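You operate a simulated robot arm through the tools that you are given. There is no shell and no other tool. Be economical: measure what you need, move in short steps, check, and stop when the job is done.

The job below is to be done with a simulated two-armed robot. You get a single attempt, and the scene is never put back.

## Task
Press the go key three times. Fetch the blue bar and set it on the lower shelf of the pale cart. Put the black round mould on the middle of the loading bench. Take the small mould and put it on the right end of the loading bench. Push the left desk door shut. Take the black pad and put it on the lower shelf of the cooling rack. Push the press two cupboard door shut. Turn the press two time dial to 15. Put the beaker with the black ring on the top of the rolling drum away on the top of the pale cart. Open the left table drawer, take the blue rubber ring on the top of the rolling drum and put it away in the inside of the left table drawer and shut the drawer again. Stack the three-well mould that says "92" from the top of the green-marked table on top of the three-well mould labelled "57". The order is free. Set down upright: small mould, beaker with the black ring.

Only the result counts: the job must be done as asked and must still hold three seconds after the hand-in. Knocking over, shifting, dropping, spilling or breaking anything else fails it.

## Robot
Two 7-joint arms with fingered hands on one trunk, on a base that drives. Base frame: it is fixed to the floor where the robot stands at the start and does not move with it; the origin is under the middle of the robot, x ahead of it, y to its left, z up. Lengths are in mm, angles in degrees, forces in N, time in s.
The left shoulder is at the start at [60, 138, 847], the right one opposite. With the tool pointing down near the work surface each hand reaches from about 100 to 840 mm from the robot's upright axis, wherever it stands, measured 20 degrees to its own side. Places, roughly: beaker with the black ring [6000, -9500, 750]; black pad (7x10x4 cm) [6500, -8400, 400]; black round mould [2500, 5750, 750]; blue bar (9x4x2 cm) [1800, 5400, 800]; blue rubber ring (6x6x2 cm) [5800, -9400, 700]; go key [500, 200, 1000]; inside of the left table drawer [-1100, -9400, 600]; left desk door [6400, -1300, 300]; left table drawer [-1000, -9400, 600]; lower shelf of the cooling rack [6800, -10800, 300]; lower shelf of the pale cart [4900, 5600, 300]; middle of the loading bench [1600, 5600, 800]; press two cupboard door [6300, -8800, 500]; press two time dial [6500, -9100, 1200]; right end of the loading bench [2700, 5600, 800]; small mould [250, 5750, 750]; three-well mould [1750, -11250, 750]; top of the pale cart [4900, 5600, 800]. Payload 4 kg a hand.
The tool frame of a hand sits at the grasp point between the pads (the TCP): z along the fingers, y along the line on which they close. The tips reach 36 mm beyond it. Largest opening 120 mm; the body of the gripper starts 42 mm behind the TCP. The gripper is a hand of 5 fingers: y runs from the thumb to the fingers, the wrist lies at [-15, -109, -200] in the tool frame.
Orientation is that of the tool frame in the base frame, as [roll, pitch, yaw] about the fixed x, y, z axes, in that order (R = Rz(yaw) Ry(pitch) Rx(roll)). With the fingers straight down and the wrist toward the robot, the tool's x, y and z point along [0, 1, 0], [1, 0, 0] and [0, 0, -1] of the base frame.

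## Interface
- The arms move only by the tool step_arm. It takes "left_plan", "right_plan" or both (then of equal length, played together; a hand with none holds still); each is text: rows parted by semicolons, each of 6 numbers parted by spaces: the shift along the tool's x, y, z in units of 200 mm (1.0 is 200 mm), then the turn, a rotation vector about the tool's x, y, z in units of 120 degrees (1.0 is 120 degrees). In form: dx dy dz ax ay az; .... A call has 1 to 12 rows; each row is the pose to reach, as a shift and turn from the pose commanded when the call began, along the tool's axes at that moment. A call with a number of a shift or a turn outside -1 to 1 is refused whole. Rows are played at 5 a second. More than 50 mm and 8.6 degrees between two rows, and nothing of the call is played. Where a pose cannot be reached the arm comes as near as it can. A force on the tool above 40 N (or 10 N above the force at the start of the call, whichever is more), or a blocked arm, ends the call early, and 0.2 s more pass. In this call time passes only in rows, and 0.2 s behind the last. It gives the time, the measured TCP pose, the force on the tool (base axes), the opening and the grip force at its end, in the units of the frame above (readings bear some noise), with the torque about the TCP (base axes, N m) and any sound that the robot's microphone picked up.
- Cameras (640 x 400 px; columns grow to the right, rows downward): "scene" is now at [51, 21.1, 1509.6]; the picture's right is [0.26, -0.97, 0.00], its down [-0.43, -0.12, -0.89] and it looks along [0.86, 0.23, -0.45] (base axes); focal length 286 px, centre (320, 200). "left" rides on the left gripper at [-69, -79, -131] in its tool frame; the picture's right is [-0.78, -0.29, 0.55], its down [0.55, -0.73, 0.40] and it looks along [0.29, 0.61, 0.74] (tool axes); focal length 222 px, centre (320, 200). "right" rides on the right gripper at [69, -79, -131] in its tool frame; the picture's right is [-0.78, 0.29, -0.55], its down [-0.55, -0.73, 0.40] and it looks along [-0.29, 0.61, 0.74] (tool axes); focal length 222 px, centre (320, 200). There is no depth. A picture from a camera that has moved, and an enlarged one, comes with that camera's place and axes in the base frame and with its lens. The place of the scene camera against the robot may be out by one fixed shift of up to 12 mm in any direction.
- capture(camera): a new picture of that camera. It takes no simulated time.
- slide_trunk(by): slides the trunk up (or, below 0, down) by that many mm; the arms and the scene camera ride with it, the base frame stays. It gives what a move gives, with no picture.
- base_move(legs): drives the robot by 1 to 6 legs, each [ahead, left, turn to the left] in mm, mm and degrees, along the robot's own axes; the way and the turn of a leg run together, so that a leg with both is an arc; at most 1500 mm and 180 degrees a leg. The arms and the cameras ride along, it lands a little off, and it stops where it bumps. It gives what a move gives.
- finger_targets(index, middle, ring, little, thumb_bend, thumb_turn, hand): sets how far each is bent, from 0 (flat) to 1 (curled in); at 0.3 the hand is open as for a grip, at 0.7 the pads meet at the TCP. One left out holds its place. A second passes; each finger stops where it meets its share of the squeeze, and holds until it gets a number again. It is the only way to open and close the hand. It gives what a move gives, with no picture; readings hold the bend of each and the force on index, middle, ring, little, thumb and palm. thumb_turn goes from beside the hand (0) to across from the fingers (1), as for a grip.
- pan_tilt(pan, tilt): turns the head with the scene camera to pan (to the left, within 86 degrees either way) and tilt (down, from -29 to 69), counted from straight ahead of the robot. It gives what a move gives.
- enlarge(camera, box): a new picture of the part [left, top, right, bottom] of that camera's present view, enlarged. It takes no simulated time.
- finish_job(): hands the job in; it is judged then, once.

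Go step by step. Nothing tells you exact positions but the pictures and the camera data: compare them with the known pose of the tool, close in by small moves and look again before you grip or let go. The budget is 525 turns and 302 pictures, counting those below and the enlarged ones. Unless the task says otherwise, let go and move clear before handing in.

The tools are called by a JSON object that holds its "api" and its "payload". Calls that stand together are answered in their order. step_arm: Moves the arms, as the interface text tells. Its arguments: {"type":"object","properties":{"left_plan":{"type":"string"},"right_plan":{"type":"string"}},"required":[]} The other tools are called the same way: slide_trunk (by) slides the trunk up or down; finger_targets (index, middle, ring, little, thumb_bend, thumb_turn, hand) moves the fingers one by one; base_move (legs) drives the base; pan_tilt (pan, tilt) turns the head that bears the scene camera; capture (camera) takes a picture; enlarge (camera, box) takes an enlarged picture of a part of a camera's view; finish_job () hands the job in.

At the start:

```text
time: 0.0
left_eef_pos: [508.7, 346.3, 1329.5]
left_orientation: [180.0, -0.1, 90.1]
left_force: [-0.4, 0.4, -0.4]
left_moment: [-0.01, -0.04, 0.0]
left_opening: 119.6
left_finger_force: 0.1
left_shape: jaw
left_bend: [0.3, 0.3, 0.3, 0.3, 0.3, 0.97]
left_finger forces: [0.0, 0.2, 0.0, 0.1, 0.1, 0.0]
right_eef_pos: [626.1, -78.2, 1234.3]
right_orientation: [-180.0, 0.0, 90.0]
right_force: [-0.6, -0.7, 0.5]
right_moment: [-0.02, 0.03, -0.03]
right_opening: 119.6
right_finger_force: 0.2
right_shape: jaw
right_bend: [0.3, 0.3, 0.3, 0.3, 0.3, 0.97]
right_finger forces: [0.1, 0.0, 0.0, 0.0, 0.0, 0.1]
trunk travel left (down, up): [-425.0, 165.0]
robot x, y, heading: [0.6, -1.2, 0.0]
head pan, tilt: [14.9, 26.5]
```

scene: 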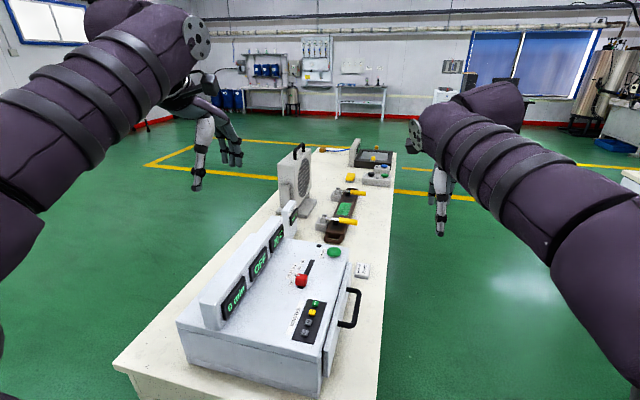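
right: 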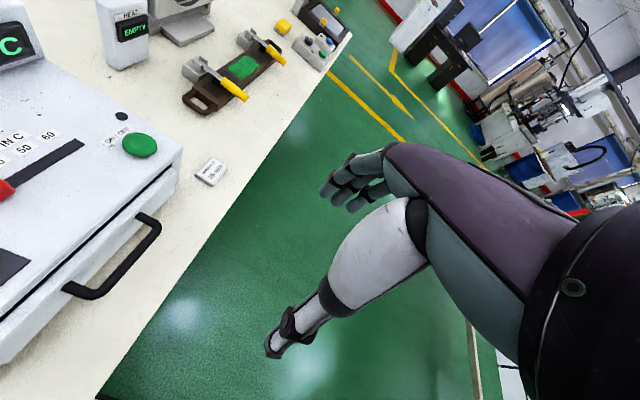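
left: 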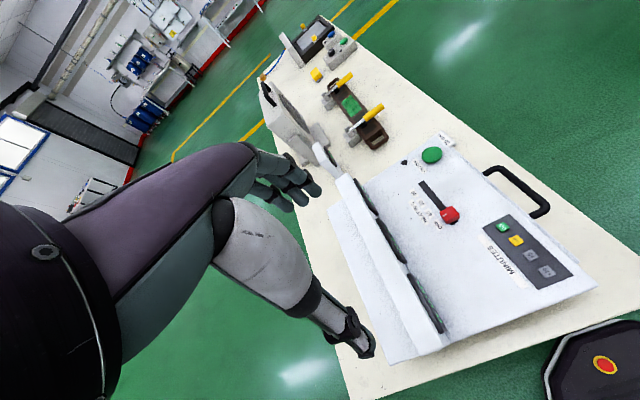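

I see a heating device on a table ahead with a keypad (go key is probably green) and a round green button. I will zoom in to read the labels.

{"api": "enlarge", "payload": {"camera": "scene", "box": [170, 180, 390, 400]}}

{"api": "enlarge", "payload": {"camera": "left", "box": [380, 120, 620, 300]}}

```text
1.82 times, centred on (280, 290) of scene
camera zoom: at [51.0, 21.1, 1509.6], right [0.26, -0.97, 0.0], down [-0.43, -0.12, -0.89], along [0.86, 0.23, -0.45], focal length 519 px, centre (393, 36)
```

zoom: 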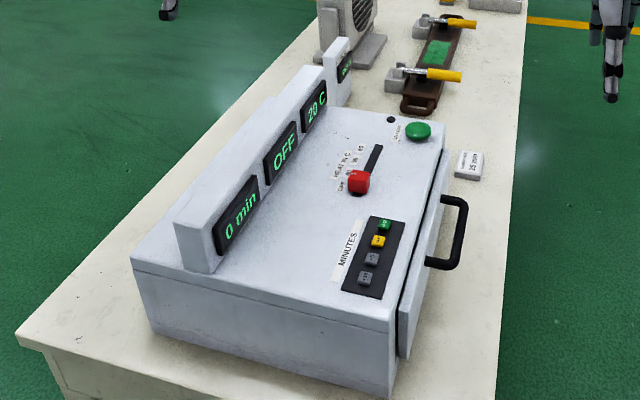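

```text
2.22 times, centred on (500, 210) of left
camera zoom: at [429.0, 277.9, 1461.6], right [-0.29, -0.78, -0.55], down [-0.73, 0.55, -0.4], along [0.61, 0.29, -0.74], focal length 494 px, centre (-80, 178)
```

zoom: 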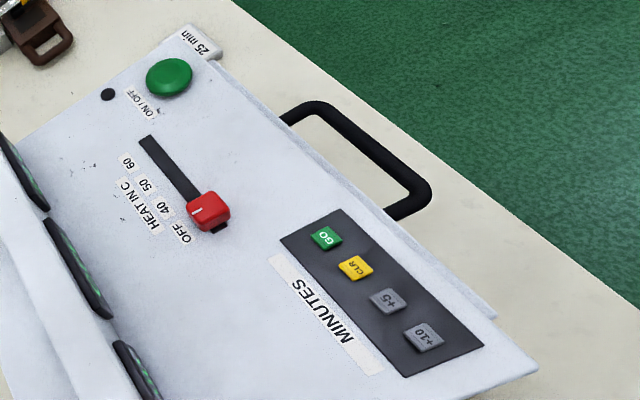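

I triangulate the go key to about [541, 165, 972]. I'll form a pointing index finger with the left hand and look at where its tip is.

{"api": "finger_targets", "payload": {"hand": "left", "index": 0.3, "middle": 1, "ring": 1, "little": 1, "thumb_bend": 0.3, "thumb_turn": 0}}

{"api": "capture", "payload": {"camera": "left"}}

{"api": "capture", "payload": {"camera": "right"}}

```text
time: 1.0
left_eef_pos: [509.2, 346.3, 1329.5]
left_orientation: [179.9, 0.0, 90.0]
left_force: [0.5, 0.1, -0.1]
left_moment: [0.01, 0.04, 0.02]
left_opening: 168.5
left_finger_force: 0.1
left_shape: fingers
left_bend: [0.3, 1.0, 1.0, 1.0, 0.3, 0.0]
left_finger forces: [0.0, 0.0, 0.0, 0.1, 0.0, 0.0]
right_eef_pos: [626.3, -77.7, 1233.8]
right_orientation: [-180.0, -0.1, 90.0]
right_force: [-0.8, 1.0, 0.5]
right_moment: [-0.03, 0.03, 0.02]
right_opening: 119.6
right_finger_force: 0.2
right_shape: jaw
right_bend: [0.3, 0.3, 0.3, 0.3, 0.3, 0.97]
right_finger forces: [0.1, 0.1, 0.1, 0.0, 0.1, 0.0]
trunk travel left (down, up): [-425.0, 165.0]
robot x, y, heading: [-0.5, -3.0, 0.2]
head pan, tilt: [14.9, 26.5]
```

```text
296 pictures are left
camera left: at [429.0, 277.9, 1461.6], right [-0.29, -0.78, -0.55], down [-0.73, 0.55, -0.4], along [0.61, 0.29, -0.74], focal length 222 px, centre (320, 200)
```

left: 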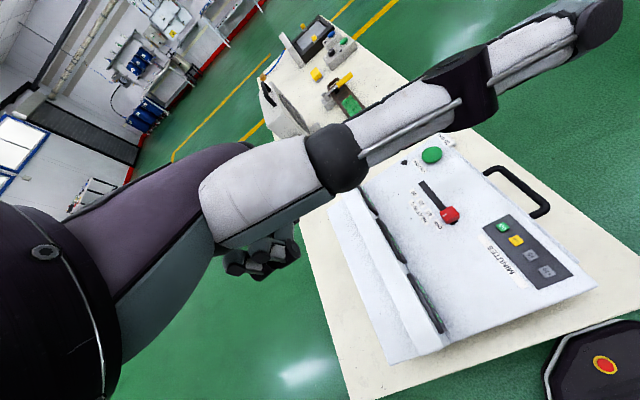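

```text
295 pictures are left
camera right: at [548.1, -8.7, 1365.4], right [0.29, -0.78, 0.55], down [-0.73, -0.55, -0.4], along [0.61, -0.29, -0.74], focal length 222 px, centre (320, 200)
```

right: 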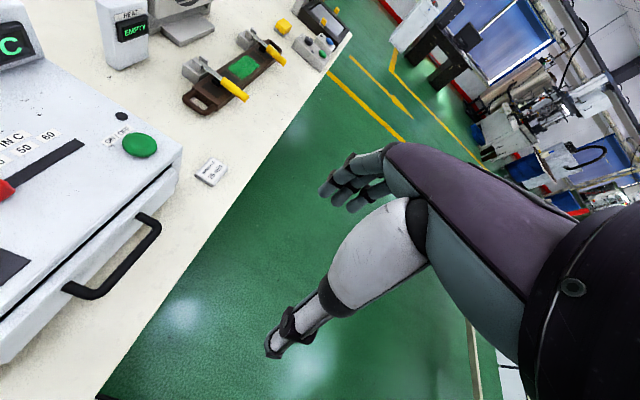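

The thumb sticks out in front of the camera. I'll turn it back across and curl it, then look again from both the scene and left cameras.

{"api": "finger_targets", "payload": {"hand": "left", "index": 0.5, "thumb_bend": 1, "thumb_turn": 0.97}}

{"api": "capture", "payload": {"camera": "left"}}

{"api": "pan_tilt", "payload": {"pan": 40, "tilt": 25}}

{"api": "capture", "payload": {"camera": "scene"}}

```text
time: 2.0
left_eef_pos: [508.1, 346.6, 1329.2]
left_orientation: [-180.0, 0.0, 89.9]
left_force: [0.2, 0.8, -0.5]
left_moment: [0.0, -0.04, 0.02]
left_opening: 33.4
left_finger_force: 0.1
left_shape: fingers
left_bend: [0.49, 1.0, 1.0, 1.0, 1.0, 0.97]
left_finger forces: [0.0, 0.0, 0.0, 0.1, 0.0, 0.1]
right_eef_pos: [625.7, -77.5, 1233.9]
right_orientation: [179.9, 0.0, 90.0]
right_force: [-0.3, -0.9, -0.1]
right_moment: [0.02, 0.04, 0.0]
right_opening: 119.6
right_finger_force: 0.0
right_shape: jaw
right_bend: [0.3, 0.3, 0.3, 0.3, 0.3, 0.97]
right_finger forces: [0.1, 0.0, 0.1, 0.0, 0.1, 0.1]
trunk travel left (down, up): [-425.0, 165.0]
robot x, y, heading: [-1.2, -1.4, 0.0]
head pan, tilt: [14.9, 26.5]
```

```text
294 pictures are left
camera left: at [429.0, 277.9, 1461.6], right [-0.29, -0.78, -0.55], down [-0.73, 0.55, -0.4], along [0.61, 0.29, -0.74], focal length 222 px, centre (320, 200)
```

left: 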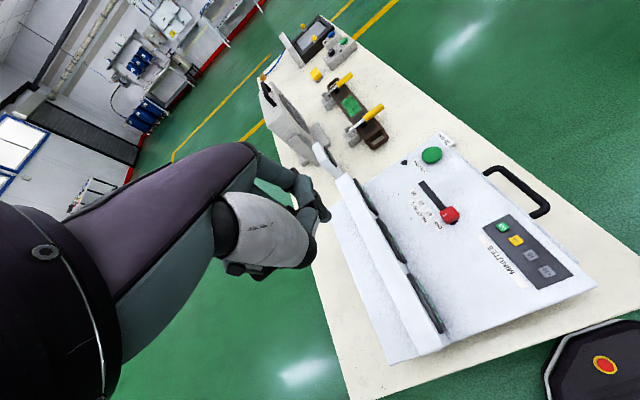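

```text
time: 2.9
left_eef_pos: [507.5, 347.0, 1329.9]
left_orientation: [179.9, -0.1, 90.0]
left_force: [-0.5, -0.5, -0.1]
left_moment: [0.03, 0.02, 0.0]
left_opening: 33.6
left_finger_force: 0.1
left_shape: fingers
left_bend: [0.49, 1.0, 1.0, 1.0, 1.0, 0.97]
left_finger forces: [0.1, 0.0, 0.0, 0.1, 0.0, 0.0]
right_eef_pos: [625.0, -78.6, 1233.5]
right_orientation: [-180.0, 0.0, 90.0]
right_force: [0.4, 0.3, -0.6]
right_moment: [0.0, -0.03, -0.01]
right_opening: 119.9
right_finger_force: 0.0
right_shape: jaw
right_bend: [0.3, 0.3, 0.3, 0.3, 0.3, 0.97]
right_finger forces: [0.0, 0.1, 0.0, 0.1, 0.0, 0.1]
trunk travel left (down, up): [-425.0, 165.0]
robot x, y, heading: [0.7, -0.1, 0.1]
head pan, tilt: [40.0, 25.0]
```

```text
293 pictures are left
camera scene: at [33.1, 56.6, 1512.0], right [0.64, -0.77, 0.0], down [-0.32, -0.27, -0.91], along [0.69, 0.58, -0.42], focal length 286 px, centre (320, 200)
```

scene: 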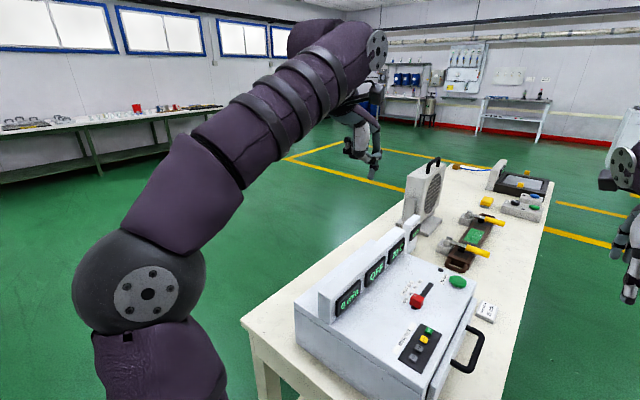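

The extended index tip is now visible; I'll zoom on it in both cameras to triangulate.

{"api": "enlarge", "payload": {"camera": "scene", "box": [320, 100, 400, 190]}}

{"api": "enlarge", "payload": {"camera": "left", "box": [200, 150, 360, 290]}}

```text
4.44 times, centred on (360, 145) of scene
camera zoom: at [33.1, 56.6, 1512.0], right [0.64, -0.77, 0.0], down [-0.32, -0.27, -0.91], along [0.69, 0.58, -0.42], focal length 1270 px, centre (142, 444)
```

zoom: 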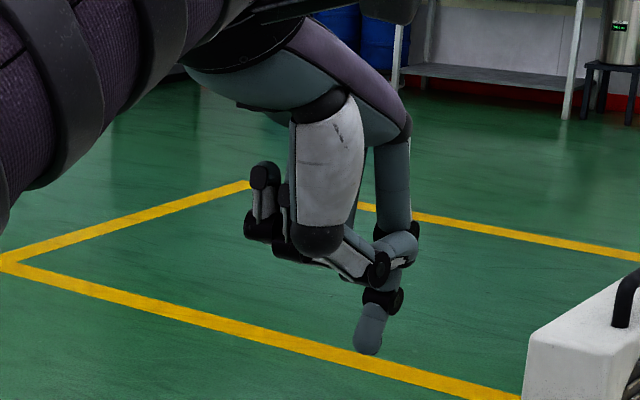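

```text
2.86 times, centred on (280, 220) of left
camera zoom: at [429.0, 277.9, 1461.6], right [-0.29, -0.78, -0.55], down [-0.73, 0.55, -0.4], along [0.61, 0.29, -0.74], focal length 635 px, centre (434, 143)
```

zoom: 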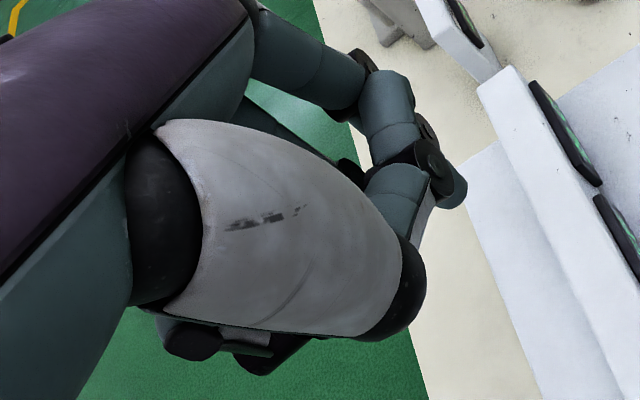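

Index tip is about 30 mm forward of and 32 mm below the TCP. I move it over the go key in steps, staying high.

{"api": "step_arm", "payload": {"left_plan": "-0.175 0 0 0 0 0; -0.35 0 0 0 0 0; -0.525 0 0.1 0 0 0; -0.7 0.01 0.3 0 0 0; -0.875 0.015 0.45 0 0 0; -0.875 0.015 0.65 0 0 0; -0.875 0.015 0.85 0 0 0; -0.875 0.015 1.0 0 0 0"}}

{"api": "pan_tilt", "payload": {"pan": 20, "tilt": 35}}

{"api": "capture", "payload": {"camera": "scene"}}

{"api": "capture", "payload": {"camera": "left"}}

```text
refused: row 4 steps farther than a row can; nothing moved
```

```text
time: 3.7
left_eef_pos: [509.6, 346.5, 1328.6]
left_orientation: [180.0, 0.0, 89.9]
left_force: [0.6, 0.4, 0.0]
left_moment: [0.02, -0.01, -0.01]
left_opening: 33.5
left_finger_force: 0.2
left_shape: fingers
left_bend: [0.49, 1.0, 1.0, 1.0, 1.0, 0.97]
left_finger forces: [0.0, 0.0, 0.0, 0.0, 0.0, 0.1]
right_eef_pos: [627.7, -78.5, 1233.4]
right_orientation: [180.0, -0.1, 90.0]
right_force: [-0.2, -0.1, 0.1]
right_moment: [0.0, 0.03, 0.0]
right_opening: 119.6
right_finger_force: 0.0
right_shape: jaw
right_bend: [0.3, 0.3, 0.3, 0.3, 0.3, 0.97]
right_finger forces: [0.1, 0.0, 0.0, 0.0, 0.0, 0.1]
trunk travel left (down, up): [-425.0, 165.0]
robot x, y, heading: [-2.0, 0.6, 0.0]
head pan, tilt: [20.0, 35.0]
```

```text
290 pictures are left
camera scene: at [45.2, 27.7, 1496.2], right [0.34, -0.94, 0.0], down [-0.54, -0.2, -0.82], along [0.77, 0.28, -0.57], focal length 286 px, centre (320, 200)
```

scene: 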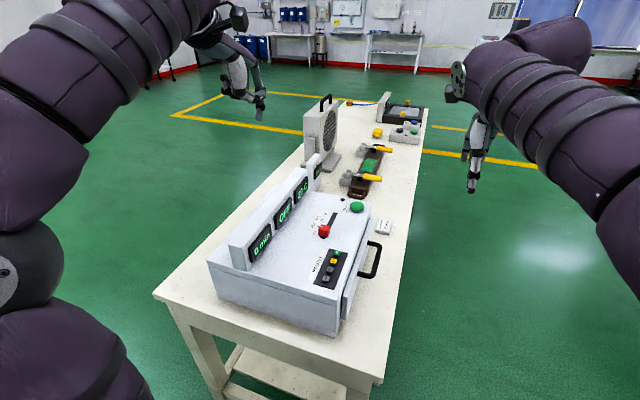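

```text
289 pictures are left
camera left: at [429.0, 277.9, 1461.6], right [-0.29, -0.78, -0.55], down [-0.73, 0.55, -0.4], along [0.61, 0.29, -0.74], focal length 222 px, centre (320, 200)
```

left: 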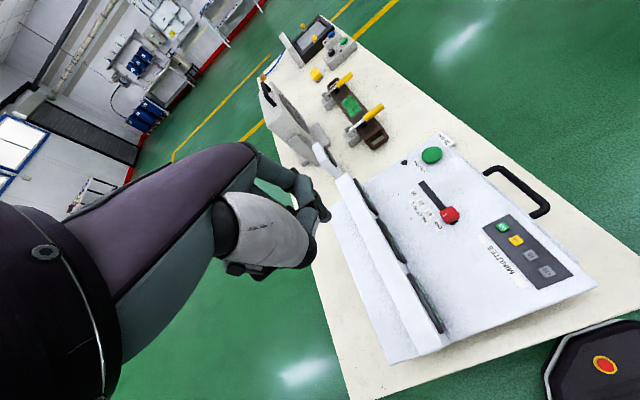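

The step was just over the 50 mm limit; I redo it with finer rows.

{"api": "step_arm", "payload": {"left_plan": "-0.22 0 0 0 0 0; -0.44 0 0 0 0 0; -0.66 0 0 0 0 0; -0.875 0.01 0.05 0 0 0; -0.875 0.015 0.25 0 0 0; -0.875 0.015 0.45 0 0 0; -0.875 0.015 0.65 0 0 0; -0.875 0.015 0.85 0 0 0; -0.875 0.015 1.0 0 0 0"}}

{"api": "capture", "payload": {"camera": "scene"}}

{"api": "capture", "payload": {"camera": "left"}}

```text
time: 5.7
left_eef_pos: [509.2, 171.9, 1130.2]
left_orientation: [179.9, 0.0, 90.0]
left_force: [0.3, 0.6, -0.5]
left_moment: [0.03, 0.01, -0.01]
left_opening: 33.6
left_finger_force: 0.0
left_shape: fingers
left_bend: [0.49, 1.0, 1.0, 1.0, 1.0, 0.97]
left_finger forces: [0.0, 0.0, 0.1, 0.1, 0.0, 0.0]
right_eef_pos: [627.3, -77.9, 1233.3]
right_orientation: [-180.0, -0.1, 90.0]
right_force: [0.2, -0.2, 0.0]
right_moment: [0.01, 0.03, 0.01]
right_opening: 119.6
right_finger_force: 0.0
right_shape: jaw
right_bend: [0.3, 0.3, 0.3, 0.3, 0.3, 0.97]
right_finger forces: [0.0, 0.1, 0.0, 0.0, 0.1, 0.1]
trunk travel left (down, up): [-425.0, 165.0]
robot x, y, heading: [-1.2, -1.3, -0.2]
head pan, tilt: [20.0, 35.0]
```

```text
288 pictures are left
camera scene: at [45.3, 27.6, 1496.2], right [0.34, -0.94, 0.0], down [-0.54, -0.2, -0.82], along [0.77, 0.28, -0.57], focal length 286 px, centre (320, 200)
```

scene: 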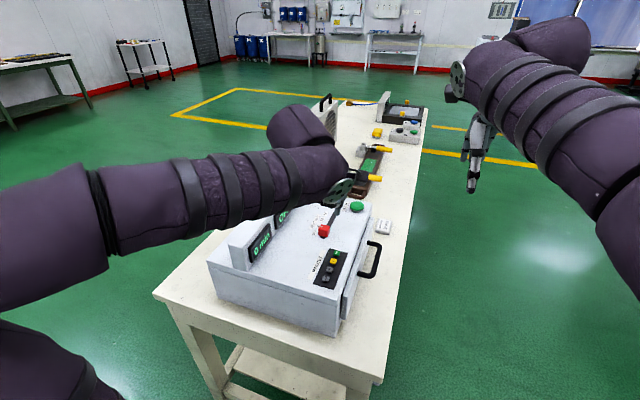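

```text
287 pictures are left
camera left: at [430.5, 104.2, 1262.7], right [-0.29, -0.79, -0.55], down [-0.74, 0.55, -0.4], along [0.61, 0.29, -0.74], focal length 222 px, centre (320, 200)
```

left: 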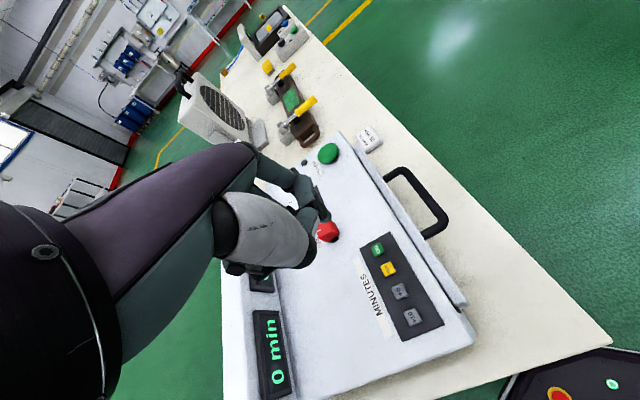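

The key checks out at [540, 166]. I want a clear view of the index tip, so I try the thumb turned aside while curled.

{"api": "finger_targets", "payload": {"hand": "left", "thumb_turn": 0.2, "thumb_bend": 1}}

{"api": "capture", "payload": {"camera": "left"}}

```text
time: 6.7
left_eef_pos: [509.9, 171.8, 1132.0]
left_orientation: [179.9, 0.0, 90.0]
left_force: [-0.4, 0.2, 0.4]
left_moment: [-0.03, -0.01, 0.0]
left_opening: 61.8
left_finger_force: 0.0
left_shape: fingers
left_bend: [0.5, 1.0, 1.0, 1.0, 1.0, 0.21]
left_finger forces: [0.0, 0.0, 0.1, 0.0, 0.0, 0.0]
right_eef_pos: [627.1, -77.4, 1233.0]
right_orientation: [-180.0, 0.0, 89.9]
right_force: [-0.3, -0.6, 0.1]
right_moment: [0.03, -0.02, 0.03]
right_opening: 119.6
right_finger_force: 0.0
right_shape: jaw
right_bend: [0.3, 0.3, 0.3, 0.3, 0.3, 0.97]
right_finger forces: [0.0, 0.0, 0.0, 0.1, 0.0, 0.0]
trunk travel left (down, up): [-425.0, 165.0]
robot x, y, heading: [-0.9, -2.0, -0.0]
head pan, tilt: [20.0, 35.0]
```

```text
286 pictures are left
camera left: at [430.4, 104.0, 1263.2], right [-0.29, -0.78, -0.55], down [-0.73, 0.55, -0.4], along [0.61, 0.29, -0.74], focal length 222 px, centre (320, 200)
```

left: 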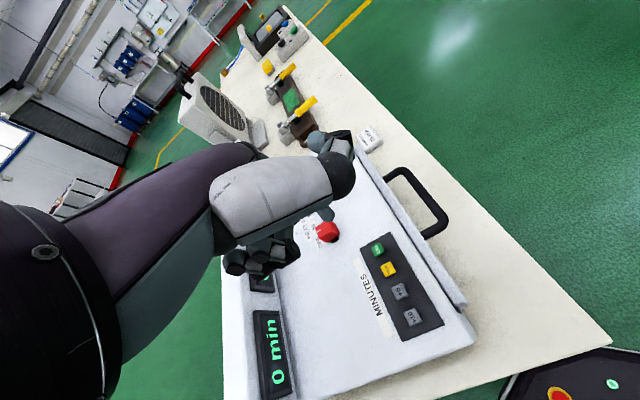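

The index tip shows now, between the thumb and the red slider. Zooming.

{"api": "enlarge", "payload": {"camera": "left", "box": [280, 180, 400, 260]}}

```text
5.00 times, centred on (340, 220) of left
camera zoom: at [430.4, 104.0, 1263.2], right [-0.29, -0.78, -0.55], down [-0.73, 0.55, -0.4], along [0.61, 0.29, -0.74], focal length 1111 px, centre (220, 100)
```

zoom: 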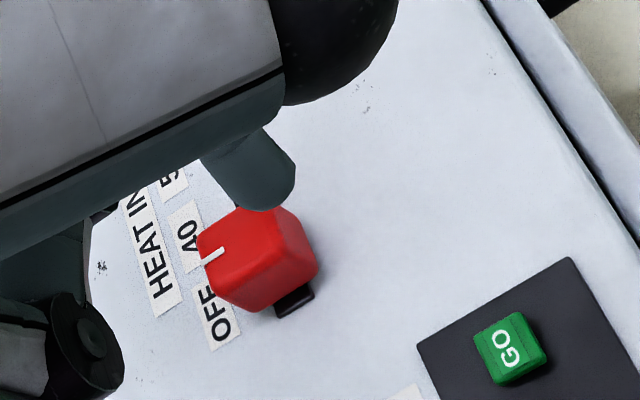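

The tip is at (+33, −5, −33) relative to the TCP. I put the thumb back across and descend to about 20 mm above the key, then look.

{"api": "finger_targets", "payload": {"hand": "left", "thumb_turn": 0.97}}

{"api": "step_arm", "payload": {"left_plan": "-0.005 -0.005 0.2 0 0 0; -0.005 -0.005 0.4 0 0 0; -0.005 -0.005 0.54 0 0 0"}}

{"api": "enlarge", "payload": {"camera": "left", "box": [200, 120, 440, 270]}}

{"api": "enlarge", "payload": {"camera": "scene", "box": [220, 170, 420, 310]}}

```text
time: 7.7
left_eef_pos: [509.4, 172.7, 1131.2]
left_orientation: [180.0, -0.1, 90.1]
left_force: [-0.5, -0.5, 0.8]
left_moment: [-0.03, 0.04, -0.02]
left_opening: 33.6
left_finger_force: 0.0
left_shape: fingers
left_bend: [0.49, 1.0, 1.0, 1.0, 1.0, 0.97]
left_finger forces: [0.0, 0.0, 0.0, 0.0, 0.0, 0.0]
right_eef_pos: [626.8, -79.0, 1234.4]
right_orientation: [180.0, 0.0, 90.0]
right_force: [0.2, 0.6, 0.4]
right_moment: [-0.04, 0.0, -0.02]
right_opening: 119.7
right_finger_force: 0.0
right_shape: jaw
right_bend: [0.3, 0.3, 0.3, 0.3, 0.3, 0.97]
right_finger forces: [0.0, 0.0, 0.0, 0.0, 0.0, 0.0]
trunk travel left (down, up): [-425.0, 165.0]
robot x, y, heading: [0.0, -1.0, -0.1]
head pan, tilt: [20.0, 35.0]
```

```text
time: 8.5
left_eef_pos: [510.3, 170.9, 1022.6]
left_orientation: [180.0, 0.0, 90.0]
left_force: [0.7, -0.3, 0.8]
left_moment: [0.01, 0.04, 0.02]
left_opening: 33.6
left_finger_force: 0.0
left_shape: fingers
left_bend: [0.49, 1.0, 1.0, 1.0, 1.0, 0.97]
left_finger forces: [0.0, 0.0, 0.0, 0.0, 0.0, 0.0]
right_eef_pos: [627.3, -78.6, 1234.6]
right_orientation: [180.0, 0.0, 90.0]
right_force: [0.2, -1.2, 0.7]
right_moment: [0.02, 0.0, -0.02]
right_opening: 119.6
right_finger_force: 0.0
right_shape: jaw
right_bend: [0.3, 0.3, 0.3, 0.3, 0.3, 0.97]
right_finger forces: [0.0, 0.0, 0.1, 0.1, 0.1, 0.0]
trunk travel left (down, up): [-425.0, 165.0]
robot x, y, heading: [-0.4, -1.7, -0.0]
head pan, tilt: [20.0, 35.0]
```

```text
2.67 times, centred on (320, 195) of left
camera zoom: at [430.4, 101.6, 1154.7], right [-0.29, -0.78, -0.55], down [-0.73, 0.55, -0.4], along [0.61, 0.29, -0.74], focal length 592 px, centre (320, 213)
```

zoom: 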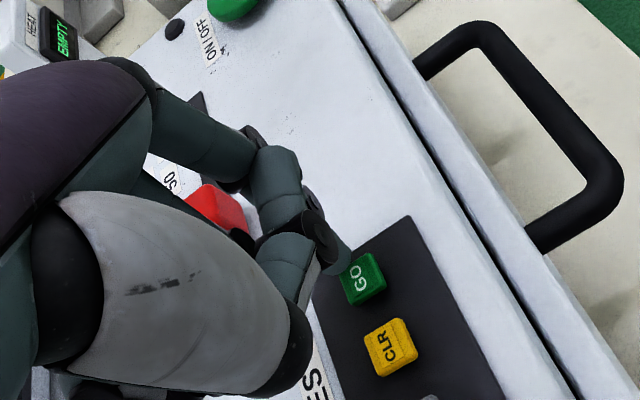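

```text
2.86 times, centred on (320, 240) of scene
camera zoom: at [45.5, 27.6, 1496.2], right [0.34, -0.94, 0.0], down [-0.54, -0.2, -0.82], along [0.77, 0.28, -0.57], focal length 816 px, centre (320, 86)
```

zoom: 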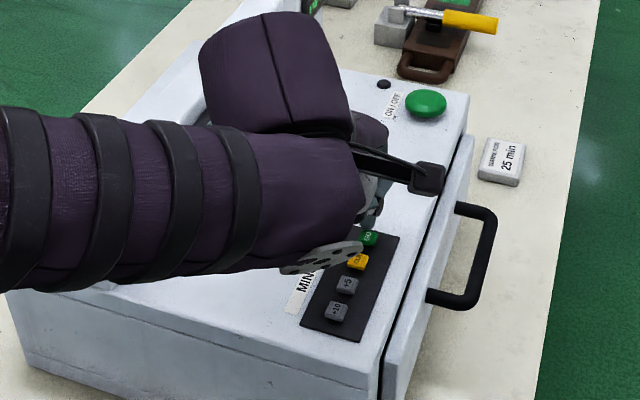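

The key is under the tip (key ≈[543,166]). I press in small increments.

{"api": "step_arm", "payload": {"left_plan": "0 0 0.06 0 0 0; 0 0 0.085 0 0 0; 0 0 0.1 0 0 0"}}

{"api": "enlarge", "payload": {"camera": "left", "box": [200, 120, 440, 270]}}

```text
time: 9.3
left_eef_pos: [513.4, 170.0, 1011.3]
left_orientation: [178.7, 0.3, 89.8]
left_force: [-0.9, 0.5, 15.4]
left_moment: [0.02, -0.47, 0.04]
left_opening: 32.7
left_finger_force: 6.6
left_shape: fingers
left_bend: [0.5, 1.0, 1.0, 1.0, 1.0, 0.97]
left_finger forces: [14.0, 0.0, 0.1, 0.0, 0.1, 0.0]
right_eef_pos: [626.3, -77.7, 1234.6]
right_orientation: [180.0, -0.1, 89.9]
right_force: [0.4, -0.3, 0.4]
right_moment: [-0.03, -0.01, 0.04]
right_opening: 119.9
right_finger_force: 0.0
right_shape: jaw
right_bend: [0.3, 0.3, 0.3, 0.3, 0.3, 0.97]
right_finger forces: [0.0, 0.0, 0.0, 0.0, 0.1, 0.0]
trunk travel left (down, up): [-425.0, 165.0]
robot x, y, heading: [-0.2, -1.3, 0.1]
head pan, tilt: [20.0, 35.0]
heard: click
stopped in row 3 (left hand): the force on the tool passed its limit at 42 N (the readings are from after the stop); the commanded pose is now the measured one
```

```text
2.67 times, centred on (320, 195) of left
camera zoom: at [431.0, 101.8, 1142.5], right [-0.28, -0.79, -0.55], down [-0.72, 0.55, -0.42], along [0.63, 0.28, -0.72], focal length 592 px, centre (320, 213)
```

zoom: 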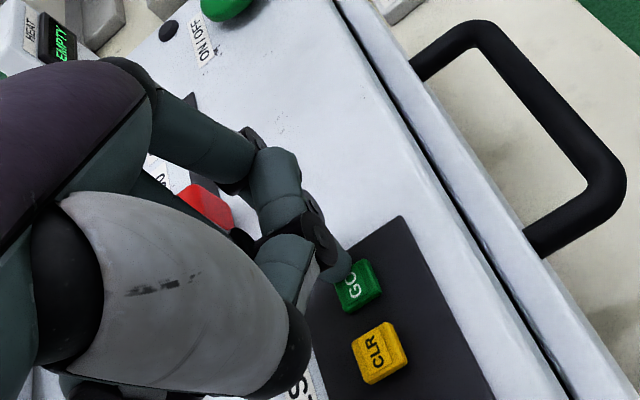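

A click: one press. I lift to release and press again.

{"api": "step_arm", "payload": {"left_plan": "0 0 -0.06 0.01 0 0; 0 0 -0.06 0.01 0 0"}}

{"api": "step_arm", "payload": {"left_plan": "0 0 0.04 0 0 0; 0 0 0.06 0 0 0; 0 0 0.075 0 0 0"}}

```text
time: 9.9
left_eef_pos: [512.2, 169.7, 1020.7]
left_orientation: [-179.6, 0.1, 89.8]
left_force: [0.2, -0.5, -0.7]
left_moment: [-0.02, 0.0, 0.02]
left_opening: 33.3
left_finger_force: 0.2
left_shape: fingers
left_bend: [0.49, 1.0, 1.0, 1.0, 1.0, 0.97]
left_finger forces: [0.0, 0.0, 0.0, 0.0, 0.1, 0.1]
right_eef_pos: [626.9, -79.7, 1233.2]
right_orientation: [-180.0, 0.0, 90.0]
right_force: [-1.1, 0.1, -0.7]
right_moment: [0.0, 0.02, 0.0]
right_opening: 119.5
right_finger_force: 0.0
right_shape: jaw
right_bend: [0.3, 0.3, 0.3, 0.3, 0.3, 0.97]
right_finger forces: [0.0, 0.0, 0.0, 0.0, 0.1, 0.1]
trunk travel left (down, up): [-425.0, 165.0]
robot x, y, heading: [-0.6, -1.4, 0.1]
head pan, tilt: [20.0, 35.0]
```

```text
time: 10.7
left_eef_pos: [512.2, 170.6, 1012.6]
left_orientation: [179.5, 0.3, 89.8]
left_force: [2.4, 4.0, 35.0]
left_moment: [-0.08, -1.46, 0.18]
left_opening: 32.8
left_finger_force: 17.0
left_shape: fingers
left_bend: [0.47, 1.0, 1.0, 1.0, 1.0, 0.98]
left_finger forces: [34.0, 0.0, 0.0, 0.0, 0.0, 0.0]
right_eef_pos: [623.6, -77.4, 1235.8]
right_orientation: [179.9, 0.0, 90.1]
right_force: [-0.4, -1.0, -0.1]
right_moment: [0.03, 0.0, 0.01]
right_opening: 120.0
right_finger_force: 0.0
right_shape: jaw
right_bend: [0.3, 0.3, 0.3, 0.3, 0.3, 0.97]
right_finger forces: [0.0, 0.0, 0.0, 0.0, 0.0, 0.0]
trunk travel left (down, up): [-425.0, 165.0]
robot x, y, heading: [-0.2, 2.0, -0.2]
head pan, tilt: [20.0, 35.0]
heard: click
```

Second click. I release and press a third time.

{"api": "step_arm", "payload": {"left_plan": "0 0 -0.075 0 0 0; 0 0 -0.075 0 0 0"}}

{"api": "step_arm", "payload": {"left_plan": "0 0 0.04 0 0 0; 0 0 0.06 0 0 0; 0 0 0.075 0 0 0"}}

{"api": "step_arm", "payload": {"left_plan": "0 0 -0.1 0 0 0; 0 0 -0.3 0 0 0; 0 0 -0.5 0 0 0; 0 0 -0.7 0 0 0"}}

{"api": "capture", "payload": {"camera": "scene"}}

```text
time: 11.3
left_eef_pos: [511.6, 170.1, 1020.2]
left_orientation: [-179.5, 0.1, 89.9]
left_force: [-0.2, -0.3, 0.8]
left_moment: [-0.04, -0.02, 0.0]
left_opening: 33.4
left_finger_force: 0.1
left_shape: fingers
left_bend: [0.49, 1.0, 1.0, 1.0, 1.0, 0.97]
left_finger forces: [0.1, 0.1, 0.0, 0.0, 0.0, 0.0]
right_eef_pos: [626.5, -78.1, 1234.1]
right_orientation: [180.0, 0.1, 90.0]
right_force: [0.2, 0.7, -0.4]
right_moment: [-0.04, 0.01, -0.02]
right_opening: 119.4
right_finger_force: 0.0
right_shape: jaw
right_bend: [0.3, 0.3, 0.3, 0.3, 0.3, 0.97]
right_finger forces: [0.1, 0.1, 0.0, 0.0, 0.0, 0.1]
trunk travel left (down, up): [-425.0, 165.0]
robot x, y, heading: [-0.4, -2.3, -0.2]
head pan, tilt: [20.0, 35.0]
```

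```text
time: 12.1
left_eef_pos: [512.9, 169.6, 1012.3]
left_orientation: [179.6, 0.2, 89.8]
left_force: [2.8, 4.7, 36.9]
left_moment: [-0.1, -1.58, 0.19]
left_opening: 32.1
left_finger_force: 18.2
left_shape: fingers
left_bend: [0.46, 1.0, 1.0, 1.0, 1.0, 0.98]
left_finger forces: [36.5, 0.1, 0.0, 0.0, 0.0, 0.0]
right_eef_pos: [625.1, -78.8, 1235.4]
right_orientation: [179.8, 0.0, 90.0]
right_force: [0.4, -0.4, -0.4]
right_moment: [0.04, 0.01, 0.0]
right_opening: 119.8
right_finger_force: 0.0
right_shape: jaw
right_bend: [0.3, 0.3, 0.3, 0.3, 0.3, 0.97]
right_finger forces: [0.0, 0.1, 0.0, 0.1, 0.1, 0.0]
trunk travel left (down, up): [-425.0, 165.0]
robot x, y, heading: [-2.0, -2.8, 0.1]
head pan, tilt: [20.0, 35.0]
heard: click
```

```text
time: 13.1
left_eef_pos: [511.4, 172.8, 1146.7]
left_orientation: [-179.6, 0.2, 89.9]
left_force: [-0.1, -0.5, -0.8]
left_moment: [0.03, 0.0, 0.0]
left_opening: 32.7
left_finger_force: 0.1
left_shape: fingers
left_bend: [0.48, 1.0, 1.0, 1.0, 1.0, 0.98]
left_finger forces: [0.1, 0.1, 0.0, 0.0, 0.1, 0.0]
right_eef_pos: [627.2, -78.7, 1233.7]
right_orientation: [180.0, 0.0, 89.9]
right_force: [0.0, 0.4, 0.3]
right_moment: [-0.02, 0.0, 0.01]
right_opening: 119.7
right_finger_force: 0.0
right_shape: jaw
right_bend: [0.3, 0.3, 0.3, 0.3, 0.3, 0.97]
right_finger forces: [0.1, 0.0, 0.0, 0.0, 0.1, 0.0]
trunk travel left (down, up): [-425.0, 165.0]
robot x, y, heading: [-1.7, 3.6, 0.1]
head pan, tilt: [20.0, 35.0]
```

```text
281 pictures are left
camera scene: at [45.1, 27.5, 1496.1], right [0.34, -0.94, 0.0], down [-0.54, -0.2, -0.82], along [0.77, 0.28, -0.57], focal length 286 px, centre (320, 200)
```

scene: 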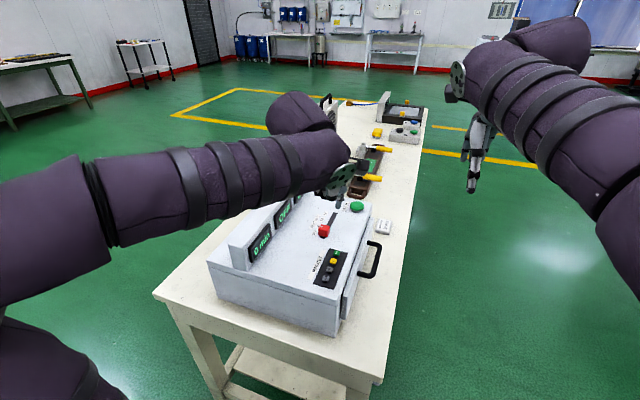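

Three clicks heard: the go key is done. I raise the left hand, return it to an open grip and look around toward the loading bench on the left.

{"api": "step_arm", "payload": {"left_plan": "0 0 -0.22 0 0 0; 0 0 -0.44 0 0 0; 0 0 -0.66 0 0 0; 0.2 -0.1 -0.75 0 0 0; 0.42 -0.2 -0.75 0 0 0; 0.64 -0.3 -0.75 0 0 0; 0.85 -0.4 -0.75 0 0 0; 0.85 -0.6 -0.75 0 0 0"}}

{"api": "finger_targets", "payload": {"hand": "left", "index": 0.3, "middle": 0.3, "ring": 0.3, "little": 0.3, "thumb_bend": 0.3}}

{"api": "pan_tilt", "payload": {"pan": 80, "tilt": 10}}

{"api": "capture", "payload": {"camera": "scene"}}

```text
time: 14.9
left_eef_pos: [390.3, 343.7, 1297.1]
left_orientation: [-179.7, 0.1, 89.8]
left_force: [-0.1, -0.2, 0.2]
left_moment: [-0.01, -0.04, 0.0]
left_opening: 32.6
left_finger_force: 0.1
left_shape: fingers
left_bend: [0.48, 1.0, 1.0, 1.0, 1.0, 0.98]
left_finger forces: [0.0, 0.0, 0.1, 0.0, 0.0, 0.0]
right_eef_pos: [625.6, -79.0, 1235.2]
right_orientation: [179.8, -0.1, 90.0]
right_force: [-0.4, 0.7, -0.9]
right_moment: [-0.02, 0.0, 0.0]
right_opening: 119.7
right_finger_force: 0.1
right_shape: jaw
right_bend: [0.3, 0.3, 0.3, 0.3, 0.3, 0.97]
right_finger forces: [0.0, 0.0, 0.1, 0.0, 0.0, 0.0]
trunk travel left (down, up): [-425.0, 165.0]
robot x, y, heading: [-2.3, -4.5, 0.1]
head pan, tilt: [20.0, 35.0]
```

```text
time: 15.9
left_eef_pos: [393.1, 344.4, 1297.0]
left_orientation: [-179.6, 0.1, 89.8]
left_force: [-0.4, -0.8, -0.5]
left_moment: [0.01, 0.0, -0.01]
left_opening: 119.2
left_finger_force: 0.0
left_shape: fingers
left_bend: [0.3, 0.3, 0.3, 0.3, 0.3, 0.94]
left_finger forces: [0.1, 0.0, 0.0, 0.0, 0.0, 0.0]
right_eef_pos: [626.6, -77.6, 1234.3]
right_orientation: [-180.0, 0.0, 90.0]
right_force: [-0.5, -0.5, -0.1]
right_moment: [0.0, 0.01, 0.02]
right_opening: 119.6
right_finger_force: 0.0
right_shape: jaw
right_bend: [0.3, 0.3, 0.3, 0.3, 0.3, 0.97]
right_finger forces: [0.0, 0.0, 0.0, 0.1, 0.0, 0.0]
trunk travel left (down, up): [-425.0, 165.0]
robot x, y, heading: [0.0, -2.1, 0.1]
head pan, tilt: [20.0, 35.0]
```

```text
time: 17.2
left_eef_pos: [392.5, 342.7, 1297.8]
left_orientation: [-179.7, 0.1, 89.7]
left_force: [0.1, 0.1, 0.2]
left_moment: [-0.02, -0.01, -0.04]
left_opening: 119.3
left_finger_force: 0.0
left_shape: fingers
left_bend: [0.3, 0.3, 0.3, 0.3, 0.3, 0.94]
left_finger forces: [0.1, 0.0, 0.0, 0.1, 0.1, 0.0]
right_eef_pos: [627.1, -79.6, 1232.9]
right_orientation: [179.9, -0.1, 89.9]
right_force: [-0.1, -0.6, 0.4]
right_moment: [0.03, 0.02, 0.0]
right_opening: 119.6
right_finger_force: 0.1
right_shape: jaw
right_bend: [0.3, 0.3, 0.3, 0.3, 0.3, 0.97]
right_finger forces: [0.1, 0.0, 0.1, 0.1, 0.1, 0.0]
trunk travel left (down, up): [-425.0, 165.0]
robot x, y, heading: [5.2, -0.3, -0.0]
head pan, tilt: [80.0, 10.0]
```

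```text
280 pictures are left
camera scene: at [-21.4, 89.0, 1536.3], right [0.98, -0.17, 0.0], down [-0.03, -0.17, -0.98], along [0.17, 0.97, -0.17], focal length 286 px, centre (320, 200)
```

scene: 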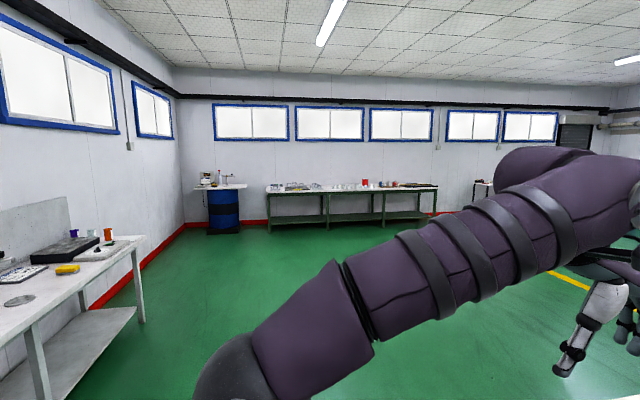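

The loading bench is the long green table on the left. I drive there, clearing the press table first.

{"api": "base_move", "payload": {"legs": [[-150, 0, 0], [0, 1000, 0], [0, 0, 90], [1500, -200, 0], [1500, -200, 0], [500, 0, 0]]}}

{"api": "pan_tilt", "payload": {"pan": 0, "tilt": 25}}

{"api": "capture", "payload": {"camera": "scene"}}

```text
refused: leg 4 is longer than a leg can be; nothing moved
```

```text
time: 18.7
left_eef_pos: [392.1, 343.8, 1297.0]
left_orientation: [-179.7, 0.1, 89.8]
left_force: [-0.1, 0.5, 0.2]
left_moment: [0.02, -0.01, -0.02]
left_opening: 119.0
left_finger_force: 0.0
left_shape: fingers
left_bend: [0.3, 0.3, 0.3, 0.3, 0.3, 0.94]
left_finger forces: [0.1, 0.1, 0.1, 0.0, 0.0, 0.1]
right_eef_pos: [627.5, -78.1, 1234.6]
right_orientation: [-179.9, 0.0, 89.9]
right_force: [1.1, -0.6, 0.3]
right_moment: [0.07, -0.02, 0.03]
right_opening: 119.7
right_finger_force: 0.1
right_shape: jaw
right_bend: [0.3, 0.3, 0.3, 0.3, 0.3, 0.97]
right_finger forces: [0.0, 0.1, 0.1, 0.0, 0.1, 0.0]
trunk travel left (down, up): [-425.0, 165.0]
robot x, y, heading: [0.6, 0.2, 0.0]
head pan, tilt: [0.0, 25.0]
```

```text
279 pictures are left
camera scene: at [54.5, -2.4, 1512.0], right [0.0, -1.0, 0.0], down [-0.42, 0.0, -0.91], along [0.91, 0.0, -0.42], focal length 286 px, centre (320, 200)
```

scene: 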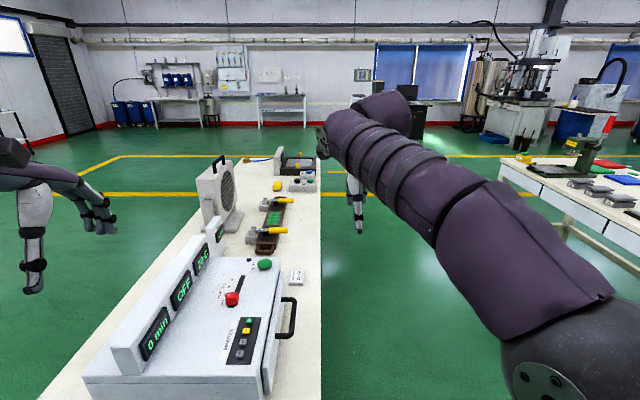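

A leg was slightly too long; I correct the leg lengths.

{"api": "base_move", "payload": {"legs": [[-150, 0, 0], [0, 1000, 0], [0, 0, 90], [1480, -200, 0], [1480, -200, 0], [500, 0, 0]]}}

{"api": "capture", "payload": {"camera": "scene"}}

```text
time: 45.1
left_eef_pos: [-90.5, 4808.9, 1296.9]
left_orientation: [-179.8, 0.1, 179.7]
left_force: [0.2, 0.7, 0.2]
left_moment: [-0.01, -0.03, 0.04]
left_opening: 119.7
left_finger_force: 0.1
left_shape: fingers
left_bend: [0.3, 0.3, 0.3, 0.3, 0.3, 0.94]
left_finger forces: [0.0, 0.1, 0.1, 0.0, 0.1, 0.1]
right_eef_pos: [331.8, 5041.9, 1233.6]
right_orientation: [-179.9, 0.0, 180.0]
right_force: [0.2, -0.7, 0.5]
right_moment: [0.01, -0.01, -0.04]
right_opening: 119.6
right_finger_force: 0.0
right_shape: jaw
right_bend: [0.3, 0.3, 0.3, 0.3, 0.3, 0.97]
right_finger forces: [0.1, 0.0, 0.0, 0.0, 0.1, 0.1]
trunk travel left (down, up): [-425.0, 165.0]
robot x, y, heading: [253.8, 4414.7, 89.9]
head pan, tilt: [0.0, 25.0]
```

```text
278 pictures are left
camera scene: at [244.5, 4475.4, 1511.9], right [1.0, 0.0, 0.0], down [0.0, -0.42, -0.91], along [0.0, 0.91, -0.42], focal length 286 px, centre (320, 200)
```

scene: 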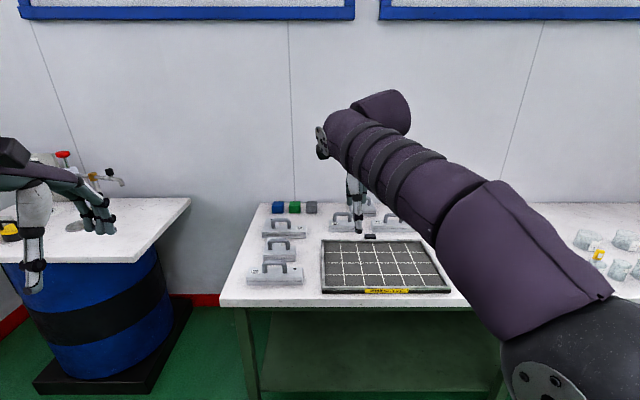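

I'm in front of the bench's left end with moulds and a wire tray. The right arm blocks the view, so I tuck it aside.

{"api": "step_arm", "payload": {"right_plan": "-0.2 -0.12 0 0 0 0; -0.4 -0.24 0 0 0 0; -0.6 -0.36 0 0 0 0; -0.8 -0.48 0 0 0 0; -1 -0.6 0 0 0 0; -1 -0.8 0 0 0 0; -1 -1 0 0 0 0"}}

{"api": "capture", "payload": {"camera": "scene"}}

{"api": "enlarge", "payload": {"camera": "scene", "box": [240, 190, 480, 300]}}

```text
time: 46.7
left_eef_pos: [-90.1, 4806.5, 1297.5]
left_orientation: [-179.9, 0.1, 179.8]
left_force: [1.5, -0.4, -0.1]
left_moment: [0.03, -0.01, -0.02]
left_opening: 119.3
left_finger_force: 0.1
left_shape: fingers
left_bend: [0.3, 0.3, 0.3, 0.3, 0.3, 0.94]
left_finger forces: [0.0, 0.0, 0.0, 0.0, 0.0, 0.1]
right_eef_pos: [530.3, 4839.7, 1236.2]
right_orientation: [180.0, 0.1, 179.9]
right_force: [1.1, -0.8, -0.3]
right_moment: [0.0, 0.03, 0.01]
right_opening: 119.8
right_finger_force: 0.1
right_shape: jaw
right_bend: [0.3, 0.3, 0.3, 0.3, 0.3, 0.97]
right_finger forces: [0.1, 0.0, 0.0, 0.0, 0.1, 0.0]
trunk travel left (down, up): [-425.0, 165.0]
robot x, y, heading: [252.7, 4412.9, 90.0]
head pan, tilt: [0.0, 25.0]
```

```text
277 pictures are left
camera scene: at [244.7, 4473.7, 1512.0], right [1.0, 0.0, 0.0], down [0.0, -0.42, -0.91], along [0.0, 0.91, -0.42], focal length 286 px, centre (320, 200)
```

scene: 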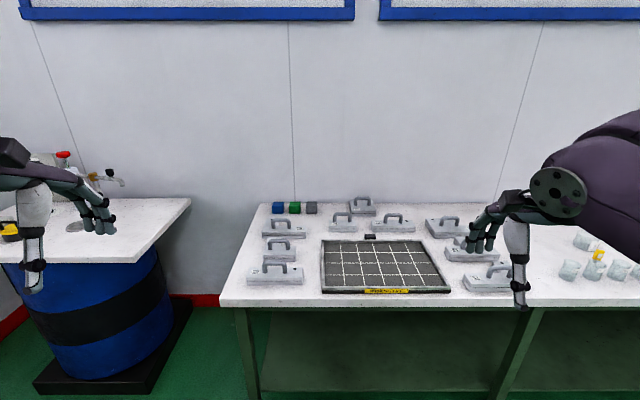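

```text
2.67 times, centred on (360, 245) of scene
camera zoom: at [244.7, 4473.7, 1512.0], right [1.0, 0.0, 0.0], down [0.0, -0.42, -0.91], along [0.0, 0.91, -0.42], focal length 762 px, centre (213, 80)
```

zoom: 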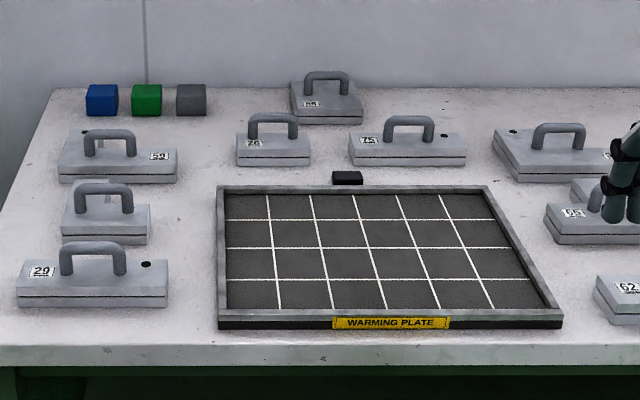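

The small mould is most likely the "26" one at about [360, 5775]. I check my own footprint by looking down, before approaching the bench.

{"api": "pan_tilt", "payload": {"pan": 0, "tilt": 69}}

{"api": "capture", "payload": {"camera": "scene"}}

```text
time: 47.8
left_eef_pos: [-90.5, 4807.3, 1296.3]
left_orientation: [-179.7, 0.2, 179.6]
left_force: [-0.2, 0.5, 0.1]
left_moment: [0.0, 0.02, 0.01]
left_opening: 119.1
left_finger_force: 0.1
left_shape: fingers
left_bend: [0.3, 0.3, 0.3, 0.3, 0.3, 0.94]
left_finger forces: [0.0, 0.0, 0.0, 0.1, 0.0, 0.0]
right_eef_pos: [529.5, 4841.1, 1236.5]
right_orientation: [179.8, 0.0, 179.9]
right_force: [-0.1, -0.1, 1.1]
right_moment: [0.02, 0.02, 0.04]
right_opening: 119.6
right_finger_force: 0.0
right_shape: jaw
right_bend: [0.3, 0.3, 0.3, 0.3, 0.3, 0.97]
right_finger forces: [0.0, 0.0, 0.1, 0.0, 0.0, 0.1]
trunk travel left (down, up): [-425.0, 165.0]
robot x, y, heading: [250.0, 4416.2, 89.8]
head pan, tilt: [0.0, 68.8]
```

```text
275 pictures are left
camera scene: at [244.5, 4438.4, 1452.6], right [1.0, 0.0, 0.0], down [0.0, -0.93, -0.36], along [0.0, 0.36, -0.93], focal length 286 px, centre (320, 200)
```

scene: 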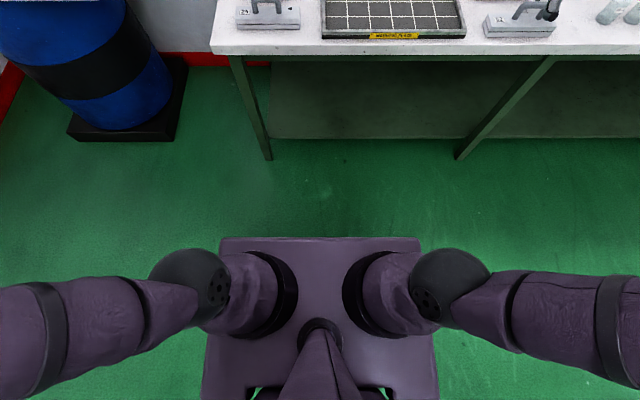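

My base plate reaches roughly 310–370 mm ahead, and the bench edge is at y≈5260. I drive to about [120, 4850] and re-check the gap.

{"api": "base_move", "payload": {"legs": [[420, 132, 0]]}}

{"api": "capture", "payload": {"camera": "scene"}}

```text
time: 50.5
left_eef_pos: [-224.0, 5230.0, 1296.3]
left_orientation: [-179.7, 0.0, 179.9]
left_force: [0.5, 1.1, -0.2]
left_moment: [-0.02, 0.02, 0.0]
left_opening: 119.0
left_finger_force: 0.1
left_shape: fingers
left_bend: [0.3, 0.3, 0.3, 0.3, 0.3, 0.94]
left_finger forces: [0.0, 0.1, 0.0, 0.0, 0.0, 0.1]
right_eef_pos: [395.8, 5264.1, 1236.2]
right_orientation: [180.0, 0.1, 180.0]
right_force: [0.3, -0.4, 0.8]
right_moment: [-0.01, 0.02, 0.0]
right_opening: 120.0
right_finger_force: 0.0
right_shape: jaw
right_bend: [0.3, 0.3, 0.3, 0.3, 0.3, 0.97]
right_finger forces: [0.0, 0.0, 0.0, 0.1, 0.0, 0.1]
trunk travel left (down, up): [-425.0, 165.0]
robot x, y, heading: [117.6, 4840.4, 89.9]
head pan, tilt: [0.0, 68.8]
```

```text
274 pictures are left
camera scene: at [111.5, 4861.5, 1452.5], right [1.0, 0.0, 0.0], down [0.0, -0.93, -0.36], along [0.0, 0.36, -0.93], focal length 286 px, centre (320, 200)
```

scene: 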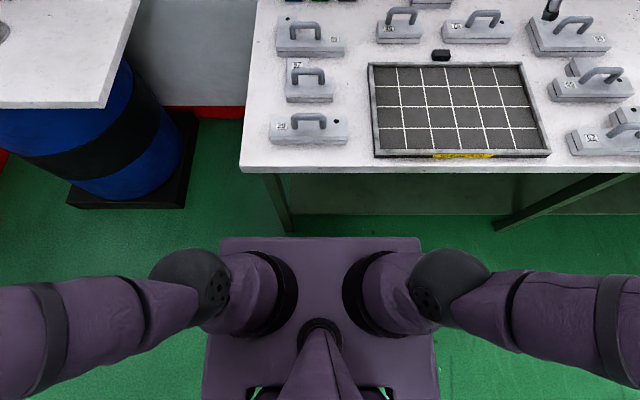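

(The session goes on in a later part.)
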